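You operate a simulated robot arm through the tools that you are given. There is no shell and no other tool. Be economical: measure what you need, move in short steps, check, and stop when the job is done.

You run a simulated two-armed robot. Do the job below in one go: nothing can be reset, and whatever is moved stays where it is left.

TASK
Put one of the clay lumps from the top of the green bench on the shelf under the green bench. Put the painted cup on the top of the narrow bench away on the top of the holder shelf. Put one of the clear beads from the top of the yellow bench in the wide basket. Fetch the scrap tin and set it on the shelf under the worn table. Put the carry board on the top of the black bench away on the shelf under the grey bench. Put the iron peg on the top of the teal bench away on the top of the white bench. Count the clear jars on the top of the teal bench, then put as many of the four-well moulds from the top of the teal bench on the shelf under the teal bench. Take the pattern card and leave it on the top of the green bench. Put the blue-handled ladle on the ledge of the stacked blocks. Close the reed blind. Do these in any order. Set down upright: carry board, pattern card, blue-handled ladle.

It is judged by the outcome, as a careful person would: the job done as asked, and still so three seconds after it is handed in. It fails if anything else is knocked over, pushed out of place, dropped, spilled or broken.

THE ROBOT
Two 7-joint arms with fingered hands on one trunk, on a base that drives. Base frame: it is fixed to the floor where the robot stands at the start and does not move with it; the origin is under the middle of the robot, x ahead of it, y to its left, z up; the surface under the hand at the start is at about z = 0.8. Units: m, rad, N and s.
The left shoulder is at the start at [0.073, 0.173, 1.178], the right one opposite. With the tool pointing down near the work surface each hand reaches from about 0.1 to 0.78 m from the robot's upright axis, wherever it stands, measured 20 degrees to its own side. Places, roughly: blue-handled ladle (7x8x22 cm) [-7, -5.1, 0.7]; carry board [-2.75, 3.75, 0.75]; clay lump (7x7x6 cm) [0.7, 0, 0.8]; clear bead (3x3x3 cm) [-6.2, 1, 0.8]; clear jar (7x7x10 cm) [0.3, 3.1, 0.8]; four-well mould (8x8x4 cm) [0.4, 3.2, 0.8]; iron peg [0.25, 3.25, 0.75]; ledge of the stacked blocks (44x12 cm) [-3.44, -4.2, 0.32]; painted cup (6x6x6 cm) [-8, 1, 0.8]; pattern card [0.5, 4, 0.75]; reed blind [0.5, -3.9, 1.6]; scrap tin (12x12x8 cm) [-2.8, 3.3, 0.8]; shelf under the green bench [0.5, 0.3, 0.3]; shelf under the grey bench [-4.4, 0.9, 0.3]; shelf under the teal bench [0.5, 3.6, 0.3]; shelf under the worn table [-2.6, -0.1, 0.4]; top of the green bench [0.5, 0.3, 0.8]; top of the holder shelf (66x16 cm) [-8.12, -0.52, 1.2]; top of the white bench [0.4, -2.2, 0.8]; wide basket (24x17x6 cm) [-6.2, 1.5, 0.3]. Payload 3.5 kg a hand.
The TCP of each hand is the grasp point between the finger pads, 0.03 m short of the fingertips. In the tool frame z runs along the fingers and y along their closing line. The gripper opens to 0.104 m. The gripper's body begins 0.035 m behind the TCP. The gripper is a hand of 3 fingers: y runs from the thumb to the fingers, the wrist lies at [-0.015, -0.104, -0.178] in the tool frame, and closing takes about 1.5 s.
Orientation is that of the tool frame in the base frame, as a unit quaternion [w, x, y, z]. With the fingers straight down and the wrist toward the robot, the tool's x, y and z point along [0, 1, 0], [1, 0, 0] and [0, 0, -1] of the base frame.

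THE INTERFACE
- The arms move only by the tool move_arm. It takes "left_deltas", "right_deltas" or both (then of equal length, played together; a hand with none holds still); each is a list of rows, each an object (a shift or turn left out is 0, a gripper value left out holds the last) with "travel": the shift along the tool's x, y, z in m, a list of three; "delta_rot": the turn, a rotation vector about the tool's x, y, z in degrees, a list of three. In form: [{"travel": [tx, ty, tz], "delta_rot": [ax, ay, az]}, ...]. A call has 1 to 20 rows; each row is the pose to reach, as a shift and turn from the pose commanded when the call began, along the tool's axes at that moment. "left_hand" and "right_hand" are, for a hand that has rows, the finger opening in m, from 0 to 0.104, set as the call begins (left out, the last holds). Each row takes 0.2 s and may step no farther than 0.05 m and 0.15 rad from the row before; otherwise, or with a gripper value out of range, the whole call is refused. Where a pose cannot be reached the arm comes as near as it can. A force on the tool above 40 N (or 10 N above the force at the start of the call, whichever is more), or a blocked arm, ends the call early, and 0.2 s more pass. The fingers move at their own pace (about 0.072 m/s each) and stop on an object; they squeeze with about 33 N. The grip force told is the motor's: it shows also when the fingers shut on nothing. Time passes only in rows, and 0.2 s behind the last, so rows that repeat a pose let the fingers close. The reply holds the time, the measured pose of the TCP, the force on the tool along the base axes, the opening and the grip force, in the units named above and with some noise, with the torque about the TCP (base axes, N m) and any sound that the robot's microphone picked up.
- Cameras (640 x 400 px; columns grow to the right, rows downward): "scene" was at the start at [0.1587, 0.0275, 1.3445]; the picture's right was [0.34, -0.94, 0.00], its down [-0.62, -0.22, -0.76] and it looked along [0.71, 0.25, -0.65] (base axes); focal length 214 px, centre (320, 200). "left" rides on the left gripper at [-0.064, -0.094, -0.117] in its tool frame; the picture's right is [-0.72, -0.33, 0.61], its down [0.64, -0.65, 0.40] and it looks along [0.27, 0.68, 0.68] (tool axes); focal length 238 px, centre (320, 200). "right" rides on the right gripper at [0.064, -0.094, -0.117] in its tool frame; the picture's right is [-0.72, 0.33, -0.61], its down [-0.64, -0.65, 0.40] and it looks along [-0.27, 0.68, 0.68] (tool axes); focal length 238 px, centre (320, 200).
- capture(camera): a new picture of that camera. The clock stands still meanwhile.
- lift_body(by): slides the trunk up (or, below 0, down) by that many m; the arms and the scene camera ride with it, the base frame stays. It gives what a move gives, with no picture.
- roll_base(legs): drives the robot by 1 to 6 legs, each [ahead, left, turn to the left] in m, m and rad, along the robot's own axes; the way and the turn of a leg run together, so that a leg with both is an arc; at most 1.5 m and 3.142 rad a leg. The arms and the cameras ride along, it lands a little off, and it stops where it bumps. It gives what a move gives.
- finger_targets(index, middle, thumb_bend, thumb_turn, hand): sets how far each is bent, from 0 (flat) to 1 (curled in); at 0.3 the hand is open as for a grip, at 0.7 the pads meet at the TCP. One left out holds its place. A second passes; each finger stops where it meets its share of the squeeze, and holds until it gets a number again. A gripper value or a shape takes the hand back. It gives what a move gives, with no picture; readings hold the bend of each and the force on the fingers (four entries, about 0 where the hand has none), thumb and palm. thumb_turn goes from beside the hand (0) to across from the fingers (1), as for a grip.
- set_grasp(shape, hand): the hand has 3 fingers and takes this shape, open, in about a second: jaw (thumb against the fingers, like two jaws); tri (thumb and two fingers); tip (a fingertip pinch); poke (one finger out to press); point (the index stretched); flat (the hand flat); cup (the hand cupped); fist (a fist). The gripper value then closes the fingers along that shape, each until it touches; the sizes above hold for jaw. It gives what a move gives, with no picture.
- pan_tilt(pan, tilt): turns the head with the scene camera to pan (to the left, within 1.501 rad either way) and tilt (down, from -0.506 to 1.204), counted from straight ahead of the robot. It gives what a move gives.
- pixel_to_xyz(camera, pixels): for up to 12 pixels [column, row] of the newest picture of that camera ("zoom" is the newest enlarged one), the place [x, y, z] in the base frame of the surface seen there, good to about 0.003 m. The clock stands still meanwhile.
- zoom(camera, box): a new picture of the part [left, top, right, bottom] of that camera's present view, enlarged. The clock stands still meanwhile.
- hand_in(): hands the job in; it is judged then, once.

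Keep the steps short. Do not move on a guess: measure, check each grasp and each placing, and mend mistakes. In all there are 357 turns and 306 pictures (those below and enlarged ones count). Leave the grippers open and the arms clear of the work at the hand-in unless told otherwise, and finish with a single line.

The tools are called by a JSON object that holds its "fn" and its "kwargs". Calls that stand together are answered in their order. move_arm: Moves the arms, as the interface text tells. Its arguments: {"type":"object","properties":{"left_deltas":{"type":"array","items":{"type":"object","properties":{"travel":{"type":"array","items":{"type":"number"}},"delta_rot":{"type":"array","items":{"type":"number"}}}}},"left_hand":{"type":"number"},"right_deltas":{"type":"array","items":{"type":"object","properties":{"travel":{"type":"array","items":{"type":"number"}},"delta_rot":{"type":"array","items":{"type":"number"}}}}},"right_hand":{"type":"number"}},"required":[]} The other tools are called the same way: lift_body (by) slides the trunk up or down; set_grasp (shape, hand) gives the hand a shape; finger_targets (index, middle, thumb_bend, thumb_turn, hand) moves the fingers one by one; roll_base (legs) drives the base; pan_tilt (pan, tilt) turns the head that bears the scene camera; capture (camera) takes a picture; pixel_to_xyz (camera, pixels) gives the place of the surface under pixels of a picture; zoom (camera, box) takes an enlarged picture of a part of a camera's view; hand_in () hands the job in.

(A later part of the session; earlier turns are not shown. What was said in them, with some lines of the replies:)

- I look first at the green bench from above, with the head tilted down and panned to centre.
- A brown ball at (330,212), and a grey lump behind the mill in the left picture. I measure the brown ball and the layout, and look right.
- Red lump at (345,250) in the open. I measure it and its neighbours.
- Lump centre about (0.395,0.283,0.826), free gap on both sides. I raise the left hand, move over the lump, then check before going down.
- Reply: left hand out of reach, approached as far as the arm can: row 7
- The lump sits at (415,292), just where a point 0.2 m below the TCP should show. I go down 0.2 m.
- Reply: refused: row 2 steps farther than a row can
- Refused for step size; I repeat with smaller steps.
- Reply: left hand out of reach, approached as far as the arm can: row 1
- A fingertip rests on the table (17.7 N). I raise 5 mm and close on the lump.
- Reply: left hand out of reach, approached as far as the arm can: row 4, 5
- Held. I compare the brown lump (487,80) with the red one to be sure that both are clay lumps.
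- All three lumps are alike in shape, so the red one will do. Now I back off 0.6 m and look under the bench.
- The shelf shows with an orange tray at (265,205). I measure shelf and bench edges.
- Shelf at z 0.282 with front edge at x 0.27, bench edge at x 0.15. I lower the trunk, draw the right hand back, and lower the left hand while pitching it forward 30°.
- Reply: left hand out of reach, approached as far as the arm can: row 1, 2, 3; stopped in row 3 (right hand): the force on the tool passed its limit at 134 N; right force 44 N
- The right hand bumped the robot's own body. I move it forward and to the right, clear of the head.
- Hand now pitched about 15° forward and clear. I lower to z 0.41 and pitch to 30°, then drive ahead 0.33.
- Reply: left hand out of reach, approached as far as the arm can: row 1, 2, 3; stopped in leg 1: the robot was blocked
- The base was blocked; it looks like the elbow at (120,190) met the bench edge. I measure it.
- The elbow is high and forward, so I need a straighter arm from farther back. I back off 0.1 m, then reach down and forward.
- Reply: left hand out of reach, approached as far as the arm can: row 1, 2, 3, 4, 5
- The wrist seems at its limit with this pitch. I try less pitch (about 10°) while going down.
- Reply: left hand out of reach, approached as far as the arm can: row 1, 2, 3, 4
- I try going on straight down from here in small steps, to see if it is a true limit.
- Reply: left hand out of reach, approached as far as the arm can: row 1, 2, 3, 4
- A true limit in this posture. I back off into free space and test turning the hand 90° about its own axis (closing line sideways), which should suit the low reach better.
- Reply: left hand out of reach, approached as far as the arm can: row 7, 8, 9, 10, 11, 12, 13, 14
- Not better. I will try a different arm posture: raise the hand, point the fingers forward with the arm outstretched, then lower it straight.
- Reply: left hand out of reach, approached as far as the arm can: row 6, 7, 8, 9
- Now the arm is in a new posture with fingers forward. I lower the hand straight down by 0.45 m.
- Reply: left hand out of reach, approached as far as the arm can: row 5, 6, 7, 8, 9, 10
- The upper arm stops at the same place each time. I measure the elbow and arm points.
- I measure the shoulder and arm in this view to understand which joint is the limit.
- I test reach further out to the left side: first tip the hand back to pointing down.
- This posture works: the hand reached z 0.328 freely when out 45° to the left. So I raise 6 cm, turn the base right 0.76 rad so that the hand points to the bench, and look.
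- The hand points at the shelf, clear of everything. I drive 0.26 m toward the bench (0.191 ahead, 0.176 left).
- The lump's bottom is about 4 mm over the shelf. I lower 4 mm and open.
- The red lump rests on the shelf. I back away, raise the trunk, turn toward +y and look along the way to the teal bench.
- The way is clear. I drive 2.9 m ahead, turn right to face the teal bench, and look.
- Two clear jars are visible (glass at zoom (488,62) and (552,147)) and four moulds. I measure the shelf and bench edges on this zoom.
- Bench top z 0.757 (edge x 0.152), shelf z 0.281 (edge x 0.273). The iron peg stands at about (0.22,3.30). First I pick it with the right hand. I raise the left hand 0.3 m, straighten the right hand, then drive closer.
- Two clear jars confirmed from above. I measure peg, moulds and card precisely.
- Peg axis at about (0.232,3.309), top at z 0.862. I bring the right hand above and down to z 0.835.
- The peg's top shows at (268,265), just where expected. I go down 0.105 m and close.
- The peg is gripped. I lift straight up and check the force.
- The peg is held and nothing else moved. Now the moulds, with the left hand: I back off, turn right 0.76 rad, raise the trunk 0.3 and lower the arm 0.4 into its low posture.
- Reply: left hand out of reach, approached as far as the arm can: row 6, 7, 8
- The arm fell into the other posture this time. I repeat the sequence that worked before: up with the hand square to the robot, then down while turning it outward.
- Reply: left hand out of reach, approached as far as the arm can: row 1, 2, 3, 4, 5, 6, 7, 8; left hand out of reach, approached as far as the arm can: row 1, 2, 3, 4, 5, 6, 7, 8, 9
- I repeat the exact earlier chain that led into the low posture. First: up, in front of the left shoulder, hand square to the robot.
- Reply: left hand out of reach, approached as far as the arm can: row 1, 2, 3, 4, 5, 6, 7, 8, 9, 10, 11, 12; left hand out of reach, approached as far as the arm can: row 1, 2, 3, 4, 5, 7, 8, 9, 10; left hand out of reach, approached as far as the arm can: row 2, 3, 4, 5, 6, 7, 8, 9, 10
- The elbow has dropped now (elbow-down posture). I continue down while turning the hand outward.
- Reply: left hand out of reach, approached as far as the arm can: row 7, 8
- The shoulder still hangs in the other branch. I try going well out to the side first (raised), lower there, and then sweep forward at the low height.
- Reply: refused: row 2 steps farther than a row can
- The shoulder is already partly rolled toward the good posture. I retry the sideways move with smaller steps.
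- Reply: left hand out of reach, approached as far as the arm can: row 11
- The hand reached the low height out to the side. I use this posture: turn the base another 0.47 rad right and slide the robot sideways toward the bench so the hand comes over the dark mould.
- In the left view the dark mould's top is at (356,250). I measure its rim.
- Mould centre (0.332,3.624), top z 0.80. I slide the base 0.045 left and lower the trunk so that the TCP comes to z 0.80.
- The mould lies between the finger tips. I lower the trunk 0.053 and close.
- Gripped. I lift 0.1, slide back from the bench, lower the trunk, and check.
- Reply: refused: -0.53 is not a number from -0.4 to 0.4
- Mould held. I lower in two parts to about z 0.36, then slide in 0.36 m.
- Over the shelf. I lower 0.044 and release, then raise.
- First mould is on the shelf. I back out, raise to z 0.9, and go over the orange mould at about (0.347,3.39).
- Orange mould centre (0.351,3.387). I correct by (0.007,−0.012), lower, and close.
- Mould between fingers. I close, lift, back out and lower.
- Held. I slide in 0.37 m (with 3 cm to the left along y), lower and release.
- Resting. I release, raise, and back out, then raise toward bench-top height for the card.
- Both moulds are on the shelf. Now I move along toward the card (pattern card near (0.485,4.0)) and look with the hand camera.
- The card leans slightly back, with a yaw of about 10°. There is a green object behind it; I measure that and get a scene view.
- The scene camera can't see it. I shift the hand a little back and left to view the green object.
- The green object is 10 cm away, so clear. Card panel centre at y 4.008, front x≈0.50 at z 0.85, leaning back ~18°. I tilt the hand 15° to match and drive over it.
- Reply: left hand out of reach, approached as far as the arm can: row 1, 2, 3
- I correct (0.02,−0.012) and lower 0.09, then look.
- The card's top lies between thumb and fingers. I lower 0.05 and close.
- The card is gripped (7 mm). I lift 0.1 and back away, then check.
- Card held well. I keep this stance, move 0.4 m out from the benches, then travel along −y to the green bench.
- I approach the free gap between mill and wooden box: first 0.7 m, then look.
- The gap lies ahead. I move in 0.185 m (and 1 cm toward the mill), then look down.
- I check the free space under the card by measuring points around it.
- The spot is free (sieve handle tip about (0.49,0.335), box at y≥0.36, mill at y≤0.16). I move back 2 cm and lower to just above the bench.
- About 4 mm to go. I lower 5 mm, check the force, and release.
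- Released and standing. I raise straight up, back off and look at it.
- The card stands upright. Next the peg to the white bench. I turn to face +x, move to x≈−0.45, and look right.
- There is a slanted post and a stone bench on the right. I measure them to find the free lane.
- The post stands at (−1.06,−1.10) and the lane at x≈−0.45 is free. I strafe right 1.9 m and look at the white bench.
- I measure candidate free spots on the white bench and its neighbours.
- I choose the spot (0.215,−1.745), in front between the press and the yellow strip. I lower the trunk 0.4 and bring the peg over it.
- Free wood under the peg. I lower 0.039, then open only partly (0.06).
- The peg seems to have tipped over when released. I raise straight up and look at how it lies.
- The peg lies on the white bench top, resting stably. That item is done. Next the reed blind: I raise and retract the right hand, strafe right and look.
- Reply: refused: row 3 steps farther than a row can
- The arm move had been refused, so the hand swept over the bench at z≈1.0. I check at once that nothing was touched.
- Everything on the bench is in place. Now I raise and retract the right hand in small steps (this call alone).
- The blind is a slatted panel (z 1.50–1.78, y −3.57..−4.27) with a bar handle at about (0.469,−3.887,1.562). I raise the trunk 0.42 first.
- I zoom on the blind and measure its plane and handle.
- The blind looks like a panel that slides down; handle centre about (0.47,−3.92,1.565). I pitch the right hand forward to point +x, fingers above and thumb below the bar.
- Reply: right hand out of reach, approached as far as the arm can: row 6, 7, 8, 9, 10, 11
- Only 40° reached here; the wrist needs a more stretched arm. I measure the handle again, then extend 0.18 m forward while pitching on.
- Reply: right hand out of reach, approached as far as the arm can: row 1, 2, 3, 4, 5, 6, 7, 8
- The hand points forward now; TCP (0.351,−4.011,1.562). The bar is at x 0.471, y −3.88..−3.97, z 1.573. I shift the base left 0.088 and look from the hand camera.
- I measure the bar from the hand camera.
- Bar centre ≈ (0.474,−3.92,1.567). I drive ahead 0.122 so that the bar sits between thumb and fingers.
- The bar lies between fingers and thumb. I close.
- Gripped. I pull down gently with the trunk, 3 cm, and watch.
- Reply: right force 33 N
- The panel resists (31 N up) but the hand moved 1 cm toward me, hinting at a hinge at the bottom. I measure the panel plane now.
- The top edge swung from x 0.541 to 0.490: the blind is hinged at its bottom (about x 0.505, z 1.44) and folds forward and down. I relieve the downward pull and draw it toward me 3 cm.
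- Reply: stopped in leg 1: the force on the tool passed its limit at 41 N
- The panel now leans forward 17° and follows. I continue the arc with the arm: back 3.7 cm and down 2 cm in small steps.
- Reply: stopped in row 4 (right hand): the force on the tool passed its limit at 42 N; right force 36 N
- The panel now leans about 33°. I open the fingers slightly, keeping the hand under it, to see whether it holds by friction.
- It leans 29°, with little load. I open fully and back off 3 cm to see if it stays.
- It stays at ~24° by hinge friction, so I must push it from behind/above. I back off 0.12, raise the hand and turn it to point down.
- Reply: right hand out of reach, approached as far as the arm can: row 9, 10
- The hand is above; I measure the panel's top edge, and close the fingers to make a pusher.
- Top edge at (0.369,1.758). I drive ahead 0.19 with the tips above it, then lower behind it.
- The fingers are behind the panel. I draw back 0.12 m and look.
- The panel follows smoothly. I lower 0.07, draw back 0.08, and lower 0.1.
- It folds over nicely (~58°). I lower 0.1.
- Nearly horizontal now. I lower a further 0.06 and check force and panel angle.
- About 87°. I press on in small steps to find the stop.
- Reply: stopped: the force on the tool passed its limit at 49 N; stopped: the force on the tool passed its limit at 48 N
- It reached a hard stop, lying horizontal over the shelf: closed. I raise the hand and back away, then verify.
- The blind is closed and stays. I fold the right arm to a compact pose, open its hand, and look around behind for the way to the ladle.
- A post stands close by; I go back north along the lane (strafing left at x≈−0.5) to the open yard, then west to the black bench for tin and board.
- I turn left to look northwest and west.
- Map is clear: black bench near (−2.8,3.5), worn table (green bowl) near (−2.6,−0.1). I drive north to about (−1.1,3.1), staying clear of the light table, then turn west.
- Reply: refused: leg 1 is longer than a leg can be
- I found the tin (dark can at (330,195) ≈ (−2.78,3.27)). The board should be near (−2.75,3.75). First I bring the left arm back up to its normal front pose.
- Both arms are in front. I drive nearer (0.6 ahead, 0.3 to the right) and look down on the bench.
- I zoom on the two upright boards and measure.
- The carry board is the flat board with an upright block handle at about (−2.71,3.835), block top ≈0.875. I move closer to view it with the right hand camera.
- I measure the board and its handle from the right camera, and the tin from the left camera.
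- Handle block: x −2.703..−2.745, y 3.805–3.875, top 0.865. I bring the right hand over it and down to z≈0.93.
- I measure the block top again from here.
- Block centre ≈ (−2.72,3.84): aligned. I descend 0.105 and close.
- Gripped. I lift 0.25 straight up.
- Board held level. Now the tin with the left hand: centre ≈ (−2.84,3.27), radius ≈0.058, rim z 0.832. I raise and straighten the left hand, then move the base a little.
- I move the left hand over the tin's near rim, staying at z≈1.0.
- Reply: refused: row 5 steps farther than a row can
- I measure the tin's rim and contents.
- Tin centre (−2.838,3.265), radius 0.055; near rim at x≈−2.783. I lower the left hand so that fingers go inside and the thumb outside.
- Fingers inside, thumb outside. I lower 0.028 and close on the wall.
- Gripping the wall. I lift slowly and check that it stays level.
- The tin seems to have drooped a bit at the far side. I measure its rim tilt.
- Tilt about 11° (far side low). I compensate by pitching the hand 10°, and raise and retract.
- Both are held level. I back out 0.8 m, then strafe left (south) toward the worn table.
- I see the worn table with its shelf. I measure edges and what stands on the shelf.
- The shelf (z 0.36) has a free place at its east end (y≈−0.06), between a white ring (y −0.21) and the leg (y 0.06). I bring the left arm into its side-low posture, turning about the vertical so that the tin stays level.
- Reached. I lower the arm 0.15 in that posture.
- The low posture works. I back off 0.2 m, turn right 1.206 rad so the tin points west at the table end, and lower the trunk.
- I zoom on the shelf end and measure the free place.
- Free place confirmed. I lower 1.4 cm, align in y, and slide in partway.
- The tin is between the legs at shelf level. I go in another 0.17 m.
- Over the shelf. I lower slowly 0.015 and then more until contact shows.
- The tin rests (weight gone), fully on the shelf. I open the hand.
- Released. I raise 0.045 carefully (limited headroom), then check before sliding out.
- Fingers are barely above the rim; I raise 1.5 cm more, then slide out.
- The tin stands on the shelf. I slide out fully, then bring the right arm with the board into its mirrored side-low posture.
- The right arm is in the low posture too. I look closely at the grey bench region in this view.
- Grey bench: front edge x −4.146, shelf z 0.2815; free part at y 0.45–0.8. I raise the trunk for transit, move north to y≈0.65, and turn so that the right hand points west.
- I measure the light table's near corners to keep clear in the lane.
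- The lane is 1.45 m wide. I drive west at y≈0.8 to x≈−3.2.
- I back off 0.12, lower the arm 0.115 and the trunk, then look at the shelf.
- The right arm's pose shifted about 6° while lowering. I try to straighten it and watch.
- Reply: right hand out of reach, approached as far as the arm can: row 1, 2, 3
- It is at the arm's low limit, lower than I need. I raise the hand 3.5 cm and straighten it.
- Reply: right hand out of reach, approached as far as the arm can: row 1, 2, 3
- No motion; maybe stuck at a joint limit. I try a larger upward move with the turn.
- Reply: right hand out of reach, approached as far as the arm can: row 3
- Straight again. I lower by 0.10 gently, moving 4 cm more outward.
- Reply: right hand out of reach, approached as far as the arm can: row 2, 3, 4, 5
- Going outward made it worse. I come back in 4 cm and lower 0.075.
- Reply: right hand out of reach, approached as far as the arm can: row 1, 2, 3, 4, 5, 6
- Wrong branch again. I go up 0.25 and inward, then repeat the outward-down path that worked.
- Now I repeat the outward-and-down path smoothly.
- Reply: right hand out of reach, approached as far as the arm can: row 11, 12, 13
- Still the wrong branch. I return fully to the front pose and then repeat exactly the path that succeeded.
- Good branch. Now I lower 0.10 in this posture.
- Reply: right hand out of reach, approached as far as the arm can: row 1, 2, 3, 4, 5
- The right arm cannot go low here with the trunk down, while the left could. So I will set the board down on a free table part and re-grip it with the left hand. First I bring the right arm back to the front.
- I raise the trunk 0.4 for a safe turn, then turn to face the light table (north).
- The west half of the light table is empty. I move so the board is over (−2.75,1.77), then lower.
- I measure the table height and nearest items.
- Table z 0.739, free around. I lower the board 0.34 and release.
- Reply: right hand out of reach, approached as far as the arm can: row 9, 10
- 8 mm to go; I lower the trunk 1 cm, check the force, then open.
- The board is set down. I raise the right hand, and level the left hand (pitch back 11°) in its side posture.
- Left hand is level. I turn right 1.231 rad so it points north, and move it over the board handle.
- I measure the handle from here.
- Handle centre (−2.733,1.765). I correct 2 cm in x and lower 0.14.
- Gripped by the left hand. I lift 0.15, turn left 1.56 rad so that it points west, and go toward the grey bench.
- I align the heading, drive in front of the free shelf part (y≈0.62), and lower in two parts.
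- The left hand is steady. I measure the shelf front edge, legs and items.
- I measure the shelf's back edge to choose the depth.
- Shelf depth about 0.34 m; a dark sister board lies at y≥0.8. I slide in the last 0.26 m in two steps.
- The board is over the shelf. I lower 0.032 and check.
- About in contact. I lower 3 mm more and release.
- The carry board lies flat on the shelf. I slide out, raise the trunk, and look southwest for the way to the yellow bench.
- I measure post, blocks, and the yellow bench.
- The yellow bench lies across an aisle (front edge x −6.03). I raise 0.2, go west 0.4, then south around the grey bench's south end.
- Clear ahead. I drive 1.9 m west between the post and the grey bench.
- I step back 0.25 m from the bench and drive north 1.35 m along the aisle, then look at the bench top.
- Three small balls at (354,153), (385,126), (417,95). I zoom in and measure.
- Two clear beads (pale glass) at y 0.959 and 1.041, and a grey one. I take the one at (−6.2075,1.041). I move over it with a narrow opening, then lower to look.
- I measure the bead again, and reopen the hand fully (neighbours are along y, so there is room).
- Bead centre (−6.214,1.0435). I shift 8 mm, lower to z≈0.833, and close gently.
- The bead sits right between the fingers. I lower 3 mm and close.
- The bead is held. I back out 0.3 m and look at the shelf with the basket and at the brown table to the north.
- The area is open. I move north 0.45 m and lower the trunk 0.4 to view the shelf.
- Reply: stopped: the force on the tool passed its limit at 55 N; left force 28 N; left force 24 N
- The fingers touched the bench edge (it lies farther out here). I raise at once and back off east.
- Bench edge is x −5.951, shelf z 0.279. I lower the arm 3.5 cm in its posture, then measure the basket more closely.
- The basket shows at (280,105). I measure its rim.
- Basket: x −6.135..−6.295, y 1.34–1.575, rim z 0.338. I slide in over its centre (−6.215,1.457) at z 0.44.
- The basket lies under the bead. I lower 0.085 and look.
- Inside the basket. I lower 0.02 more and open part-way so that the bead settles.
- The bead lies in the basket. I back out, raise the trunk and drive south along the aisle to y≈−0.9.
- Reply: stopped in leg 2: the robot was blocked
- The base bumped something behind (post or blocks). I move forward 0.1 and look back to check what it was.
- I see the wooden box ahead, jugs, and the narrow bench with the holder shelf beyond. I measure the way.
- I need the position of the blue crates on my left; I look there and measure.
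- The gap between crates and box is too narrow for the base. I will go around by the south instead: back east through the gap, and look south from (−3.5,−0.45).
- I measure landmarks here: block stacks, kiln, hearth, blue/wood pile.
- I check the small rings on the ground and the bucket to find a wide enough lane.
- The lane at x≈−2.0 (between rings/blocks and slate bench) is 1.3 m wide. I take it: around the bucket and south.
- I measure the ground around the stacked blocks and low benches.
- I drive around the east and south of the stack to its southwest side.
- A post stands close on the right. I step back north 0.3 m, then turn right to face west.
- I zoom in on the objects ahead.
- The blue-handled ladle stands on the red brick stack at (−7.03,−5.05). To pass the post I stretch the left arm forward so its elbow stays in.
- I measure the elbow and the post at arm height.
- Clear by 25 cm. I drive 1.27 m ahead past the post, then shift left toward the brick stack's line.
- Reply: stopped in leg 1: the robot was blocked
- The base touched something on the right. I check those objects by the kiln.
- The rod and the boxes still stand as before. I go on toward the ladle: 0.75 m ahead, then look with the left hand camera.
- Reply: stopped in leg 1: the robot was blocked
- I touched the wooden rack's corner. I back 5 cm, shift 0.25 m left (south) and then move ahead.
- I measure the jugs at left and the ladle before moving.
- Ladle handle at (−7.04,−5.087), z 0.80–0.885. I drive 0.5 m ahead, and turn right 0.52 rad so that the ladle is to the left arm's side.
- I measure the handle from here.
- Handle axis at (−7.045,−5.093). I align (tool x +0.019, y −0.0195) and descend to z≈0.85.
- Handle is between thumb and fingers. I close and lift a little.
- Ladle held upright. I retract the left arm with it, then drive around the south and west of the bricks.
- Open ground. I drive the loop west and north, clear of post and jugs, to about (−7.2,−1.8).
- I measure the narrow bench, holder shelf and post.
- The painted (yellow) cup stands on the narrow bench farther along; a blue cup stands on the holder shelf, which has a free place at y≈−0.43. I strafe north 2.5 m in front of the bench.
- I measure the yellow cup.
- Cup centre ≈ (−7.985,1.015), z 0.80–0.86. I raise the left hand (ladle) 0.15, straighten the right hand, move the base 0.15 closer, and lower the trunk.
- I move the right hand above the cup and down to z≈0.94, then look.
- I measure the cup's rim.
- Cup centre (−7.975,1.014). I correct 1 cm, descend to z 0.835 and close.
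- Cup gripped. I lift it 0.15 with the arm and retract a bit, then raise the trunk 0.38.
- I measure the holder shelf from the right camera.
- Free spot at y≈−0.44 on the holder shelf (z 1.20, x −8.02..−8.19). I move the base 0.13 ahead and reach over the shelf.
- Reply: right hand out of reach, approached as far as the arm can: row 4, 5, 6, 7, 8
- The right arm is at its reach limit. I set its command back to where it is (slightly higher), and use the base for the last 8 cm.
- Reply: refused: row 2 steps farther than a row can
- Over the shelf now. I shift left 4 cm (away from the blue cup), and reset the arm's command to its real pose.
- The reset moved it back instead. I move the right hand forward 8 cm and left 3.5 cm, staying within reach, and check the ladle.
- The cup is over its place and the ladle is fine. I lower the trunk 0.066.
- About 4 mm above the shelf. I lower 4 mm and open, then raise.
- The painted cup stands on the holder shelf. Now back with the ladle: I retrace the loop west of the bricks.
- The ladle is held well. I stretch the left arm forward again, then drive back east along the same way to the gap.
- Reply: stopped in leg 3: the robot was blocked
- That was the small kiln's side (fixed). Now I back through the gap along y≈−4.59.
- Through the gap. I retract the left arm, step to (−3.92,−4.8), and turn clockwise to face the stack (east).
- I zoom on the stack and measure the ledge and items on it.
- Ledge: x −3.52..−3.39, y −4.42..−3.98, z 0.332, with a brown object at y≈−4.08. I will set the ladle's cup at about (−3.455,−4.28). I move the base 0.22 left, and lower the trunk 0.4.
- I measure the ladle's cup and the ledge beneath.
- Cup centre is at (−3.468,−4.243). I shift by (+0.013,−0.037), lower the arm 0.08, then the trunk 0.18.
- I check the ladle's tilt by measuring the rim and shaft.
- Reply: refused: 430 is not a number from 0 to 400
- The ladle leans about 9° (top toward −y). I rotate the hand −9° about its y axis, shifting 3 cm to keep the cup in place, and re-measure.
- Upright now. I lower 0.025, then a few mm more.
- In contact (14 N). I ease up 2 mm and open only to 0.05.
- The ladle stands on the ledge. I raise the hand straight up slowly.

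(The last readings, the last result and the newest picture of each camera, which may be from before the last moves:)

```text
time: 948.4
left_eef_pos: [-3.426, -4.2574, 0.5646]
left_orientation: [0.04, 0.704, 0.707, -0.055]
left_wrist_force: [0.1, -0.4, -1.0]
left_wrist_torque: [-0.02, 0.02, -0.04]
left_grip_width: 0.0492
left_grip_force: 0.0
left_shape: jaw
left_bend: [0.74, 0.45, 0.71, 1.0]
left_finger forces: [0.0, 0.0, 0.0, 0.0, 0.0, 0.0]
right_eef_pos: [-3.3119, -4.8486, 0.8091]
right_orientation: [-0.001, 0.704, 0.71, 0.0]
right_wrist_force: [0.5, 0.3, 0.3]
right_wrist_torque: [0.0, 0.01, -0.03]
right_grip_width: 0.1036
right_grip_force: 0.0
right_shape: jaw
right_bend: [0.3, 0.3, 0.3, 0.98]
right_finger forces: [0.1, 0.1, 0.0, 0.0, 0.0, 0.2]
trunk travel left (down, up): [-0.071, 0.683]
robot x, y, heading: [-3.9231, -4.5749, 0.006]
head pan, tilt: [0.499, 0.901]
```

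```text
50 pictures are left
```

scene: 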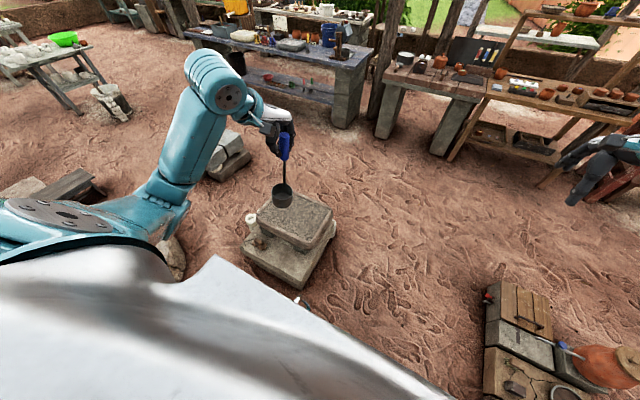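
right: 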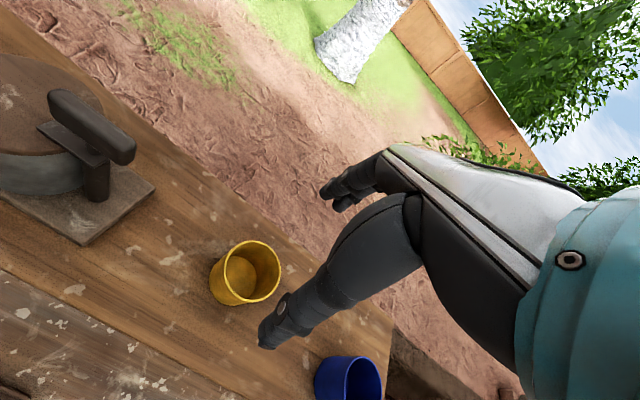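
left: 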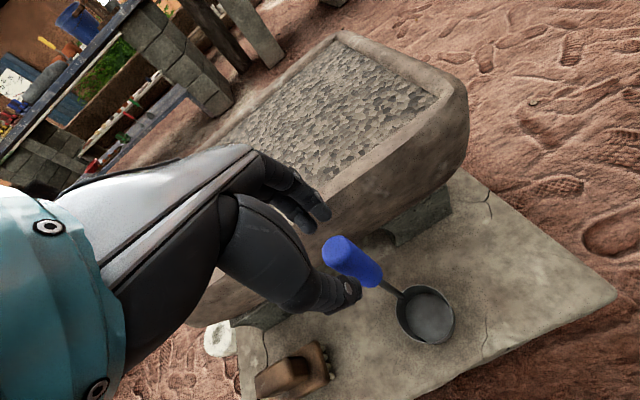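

Free. I raise 0.2 more and check that the ladle stands.

{"fn": "lift_body", "kwargs": {"by": 0.25}}

{"fn": "roll_base", "kwargs": {"legs": [[-0.15, -0.15, 0]]}}

{"fn": "capture", "kwargs": {"camera": "scene"}}

{"fn": "zoom", "kwargs": {"camera": "scene", "box": [240, 150, 420, 290]}}

```text
time: 951.0
left_eef_pos: [-3.4257, -4.2575, 0.8141]
left_orientation: [0.041, 0.705, 0.706, -0.054]
left_wrist_force: [0.4, -0.7, 0.1]
left_wrist_torque: [0.01, 0.01, 0.03]
left_grip_width: 0.0496
left_grip_force: 0.0
left_shape: jaw
left_bend: [0.74, 0.45, 0.71, 1.0]
left_finger forces: [0.1, 0.1, 0.0, 0.0, 0.0, 0.0]
right_eef_pos: [-3.312, -4.8489, 1.0593]
right_orientation: [0.0, 0.704, 0.71, 0.0]
right_wrist_force: [-0.3, -0.1, 0.4]
right_wrist_torque: [0.01, 0.02, -0.02]
right_grip_width: 0.1037
right_grip_force: 0.0
right_shape: jaw
right_bend: [0.3, 0.3, 0.3, 0.98]
right_finger forces: [0.0, 0.1, 0.0, 0.0, 0.1, 0.0]
trunk travel left (down, up): [-0.321, 0.433]
robot x, y, heading: [-3.924, -4.5735, 0.006]
head pan, tilt: [0.499, 0.901]
```

```text
time: 952.7
left_eef_pos: [-3.5751, -4.4078, 0.8169]
left_orientation: [0.041, 0.703, 0.708, -0.053]
left_wrist_force: [-0.6, 0.0, -0.3]
left_wrist_torque: [0.02, -0.02, 0.01]
left_grip_width: 0.0496
left_grip_force: 0.1
left_shape: jaw
left_bend: [0.74, 0.45, 0.71, 1.0]
left_finger forces: [0.0, 0.0, 0.0, 0.0, 0.0, 0.1]
right_eef_pos: [-3.4627, -4.9986, 1.0596]
right_orientation: [0.0, 0.704, 0.71, 0.001]
right_wrist_force: [0.5, 0.4, 0.4]
right_wrist_torque: [0.03, 0.01, -0.01]
right_grip_width: 0.104
right_grip_force: 0.1
right_shape: jaw
right_bend: [0.3, 0.3, 0.3, 0.98]
right_finger forces: [0.1, 0.0, 0.0, 0.0, 0.0, 0.1]
trunk travel left (down, up): [-0.321, 0.433]
robot x, y, heading: [-4.0683, -4.7213, 0.001]
head pan, tilt: [0.499, 0.901]
```

```text
49 pictures are left
```

scene: 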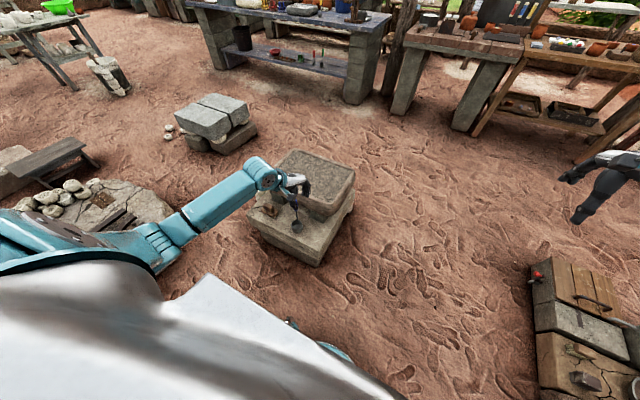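

```text
2.86 times, centred on (330, 220) of scene
```

zoom: 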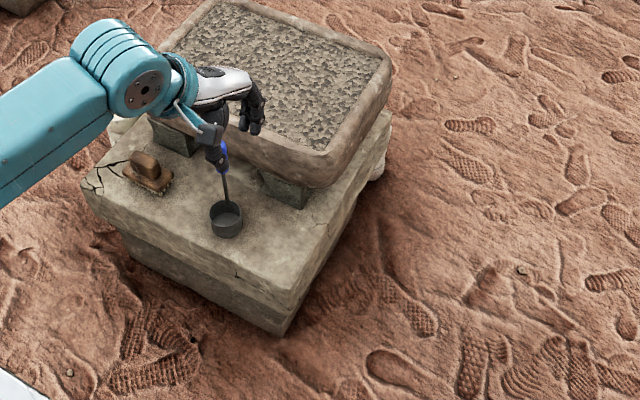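

The ladle stands on the ledge. I raise the trunk, open the left hand fully, and confirm once more.

{"fn": "lift_body", "kwargs": {"by": 0.25}}

{"fn": "roll_base", "kwargs": {"legs": [[-0.08, 0, 0]]}}

{"fn": "move_arm", "kwargs": {"left_deltas": [{"travel": [0, -0.03, 0]}, {"travel": [0, -0.06, 0]}, {"travel": [0, -0.09, 0]}, {"travel": [0, -0.09, 0]}, {"travel": [0, -0.09, 0]}], "left_hand": 0.104}}

{"fn": "zoom", "kwargs": {"camera": "scene", "box": [240, 130, 420, 290]}}

```text
time: 955.2
left_eef_pos: [-3.5755, -4.4083, 1.0661]
left_orientation: [0.041, 0.704, 0.707, -0.054]
left_wrist_force: [0.5, 0.3, 0.2]
left_wrist_torque: [-0.02, 0.03, -0.03]
left_grip_width: 0.0495
left_grip_force: 0.0
left_shape: jaw
left_bend: [0.74, 0.45, 0.71, 1.0]
left_finger forces: [0.1, 0.0, 0.0, 0.1, 0.0, 0.0]
right_eef_pos: [-3.4622, -4.9977, 1.309]
right_orientation: [0.0, 0.704, 0.711, -0.001]
right_wrist_force: [-0.6, -0.1, -0.4]
right_wrist_torque: [0.02, -0.07, 0.01]
right_grip_width: 0.1039
right_grip_force: 0.1
right_shape: jaw
right_bend: [0.3, 0.3, 0.3, 0.98]
right_finger forces: [0.1, 0.1, 0.0, 0.1, 0.0, 0.1]
trunk travel left (down, up): [-0.571, 0.183]
robot x, y, heading: [-4.0715, -4.7218, 0.001]
head pan, tilt: [0.499, 0.901]
```

```text
time: 956.3
left_eef_pos: [-3.6547, -4.4087, 1.0659]
left_orientation: [0.041, 0.705, 0.706, -0.054]
left_wrist_force: [-0.1, -0.3, -0.6]
left_wrist_torque: [-0.01, 0.03, 0.03]
left_grip_width: 0.0497
left_grip_force: 0.0
left_shape: jaw
left_bend: [0.74, 0.45, 0.71, 1.0]
left_finger forces: [0.1, 0.1, 0.1, 0.1, 0.0, 0.0]
right_eef_pos: [-3.5424, -4.9979, 1.3091]
right_orientation: [0.0, 0.704, 0.71, 0.0]
right_wrist_force: [-0.6, 0.0, 0.5]
right_wrist_torque: [0.0, 0.0, 0.03]
right_grip_width: 0.1038
right_grip_force: 0.1
right_shape: jaw
right_bend: [0.3, 0.3, 0.3, 0.98]
right_finger forces: [0.0, 0.0, 0.1, 0.0, 0.1, 0.1]
trunk travel left (down, up): [-0.571, 0.183]
robot x, y, heading: [-4.1539, -4.7254, 0.002]
head pan, tilt: [0.499, 0.901]
```

```text
time: 957.5
left_eef_pos: [-3.7446, -4.4076, 1.0692]
left_orientation: [0.041, 0.704, 0.707, -0.053]
left_wrist_force: [1.3, -0.4, -0.1]
left_wrist_torque: [0.0, 0.02, -0.03]
left_grip_width: 0.1036
left_grip_force: 0.0
left_shape: jaw
left_bend: [0.3, 0.3, 0.3, 0.98]
left_finger forces: [0.0, 0.0, 0.0, 0.0, 0.0, 0.0]
right_eef_pos: [-3.542, -4.9985, 1.3097]
right_orientation: [0.001, 0.704, 0.71, 0.0]
right_wrist_force: [0.2, 0.0, -0.1]
right_wrist_torque: [0.03, -0.01, -0.03]
right_grip_width: 0.1036
right_grip_force: 0.1
right_shape: jaw
right_bend: [0.3, 0.3, 0.3, 0.98]
right_finger forces: [0.0, 0.0, 0.0, 0.0, 0.0, 0.0]
trunk travel left (down, up): [-0.571, 0.183]
robot x, y, heading: [-4.1525, -4.7245, -0.001]
head pan, tilt: [0.499, 0.901]
```

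```text
2.50 times, centred on (330, 210) of scene
```

zoom: 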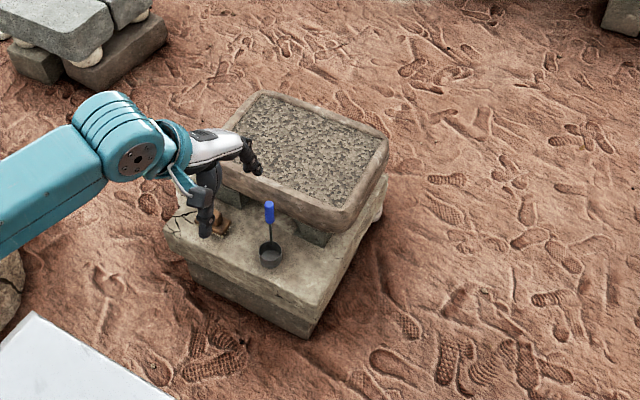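

All ten jobs are done, the ladle stands upright, both hands are open and clear. I hand the job in.

{"fn": "hand_in", "kwargs": {}}

```text
The job is handed in.
```

All ten jobs are done and handed in; the iron peg tipped over when I let go and lies on its side on the white bench top, and the base lightly bumped a few things on the way (including the wooden rack near the bricks), with nothing seen knocked over.
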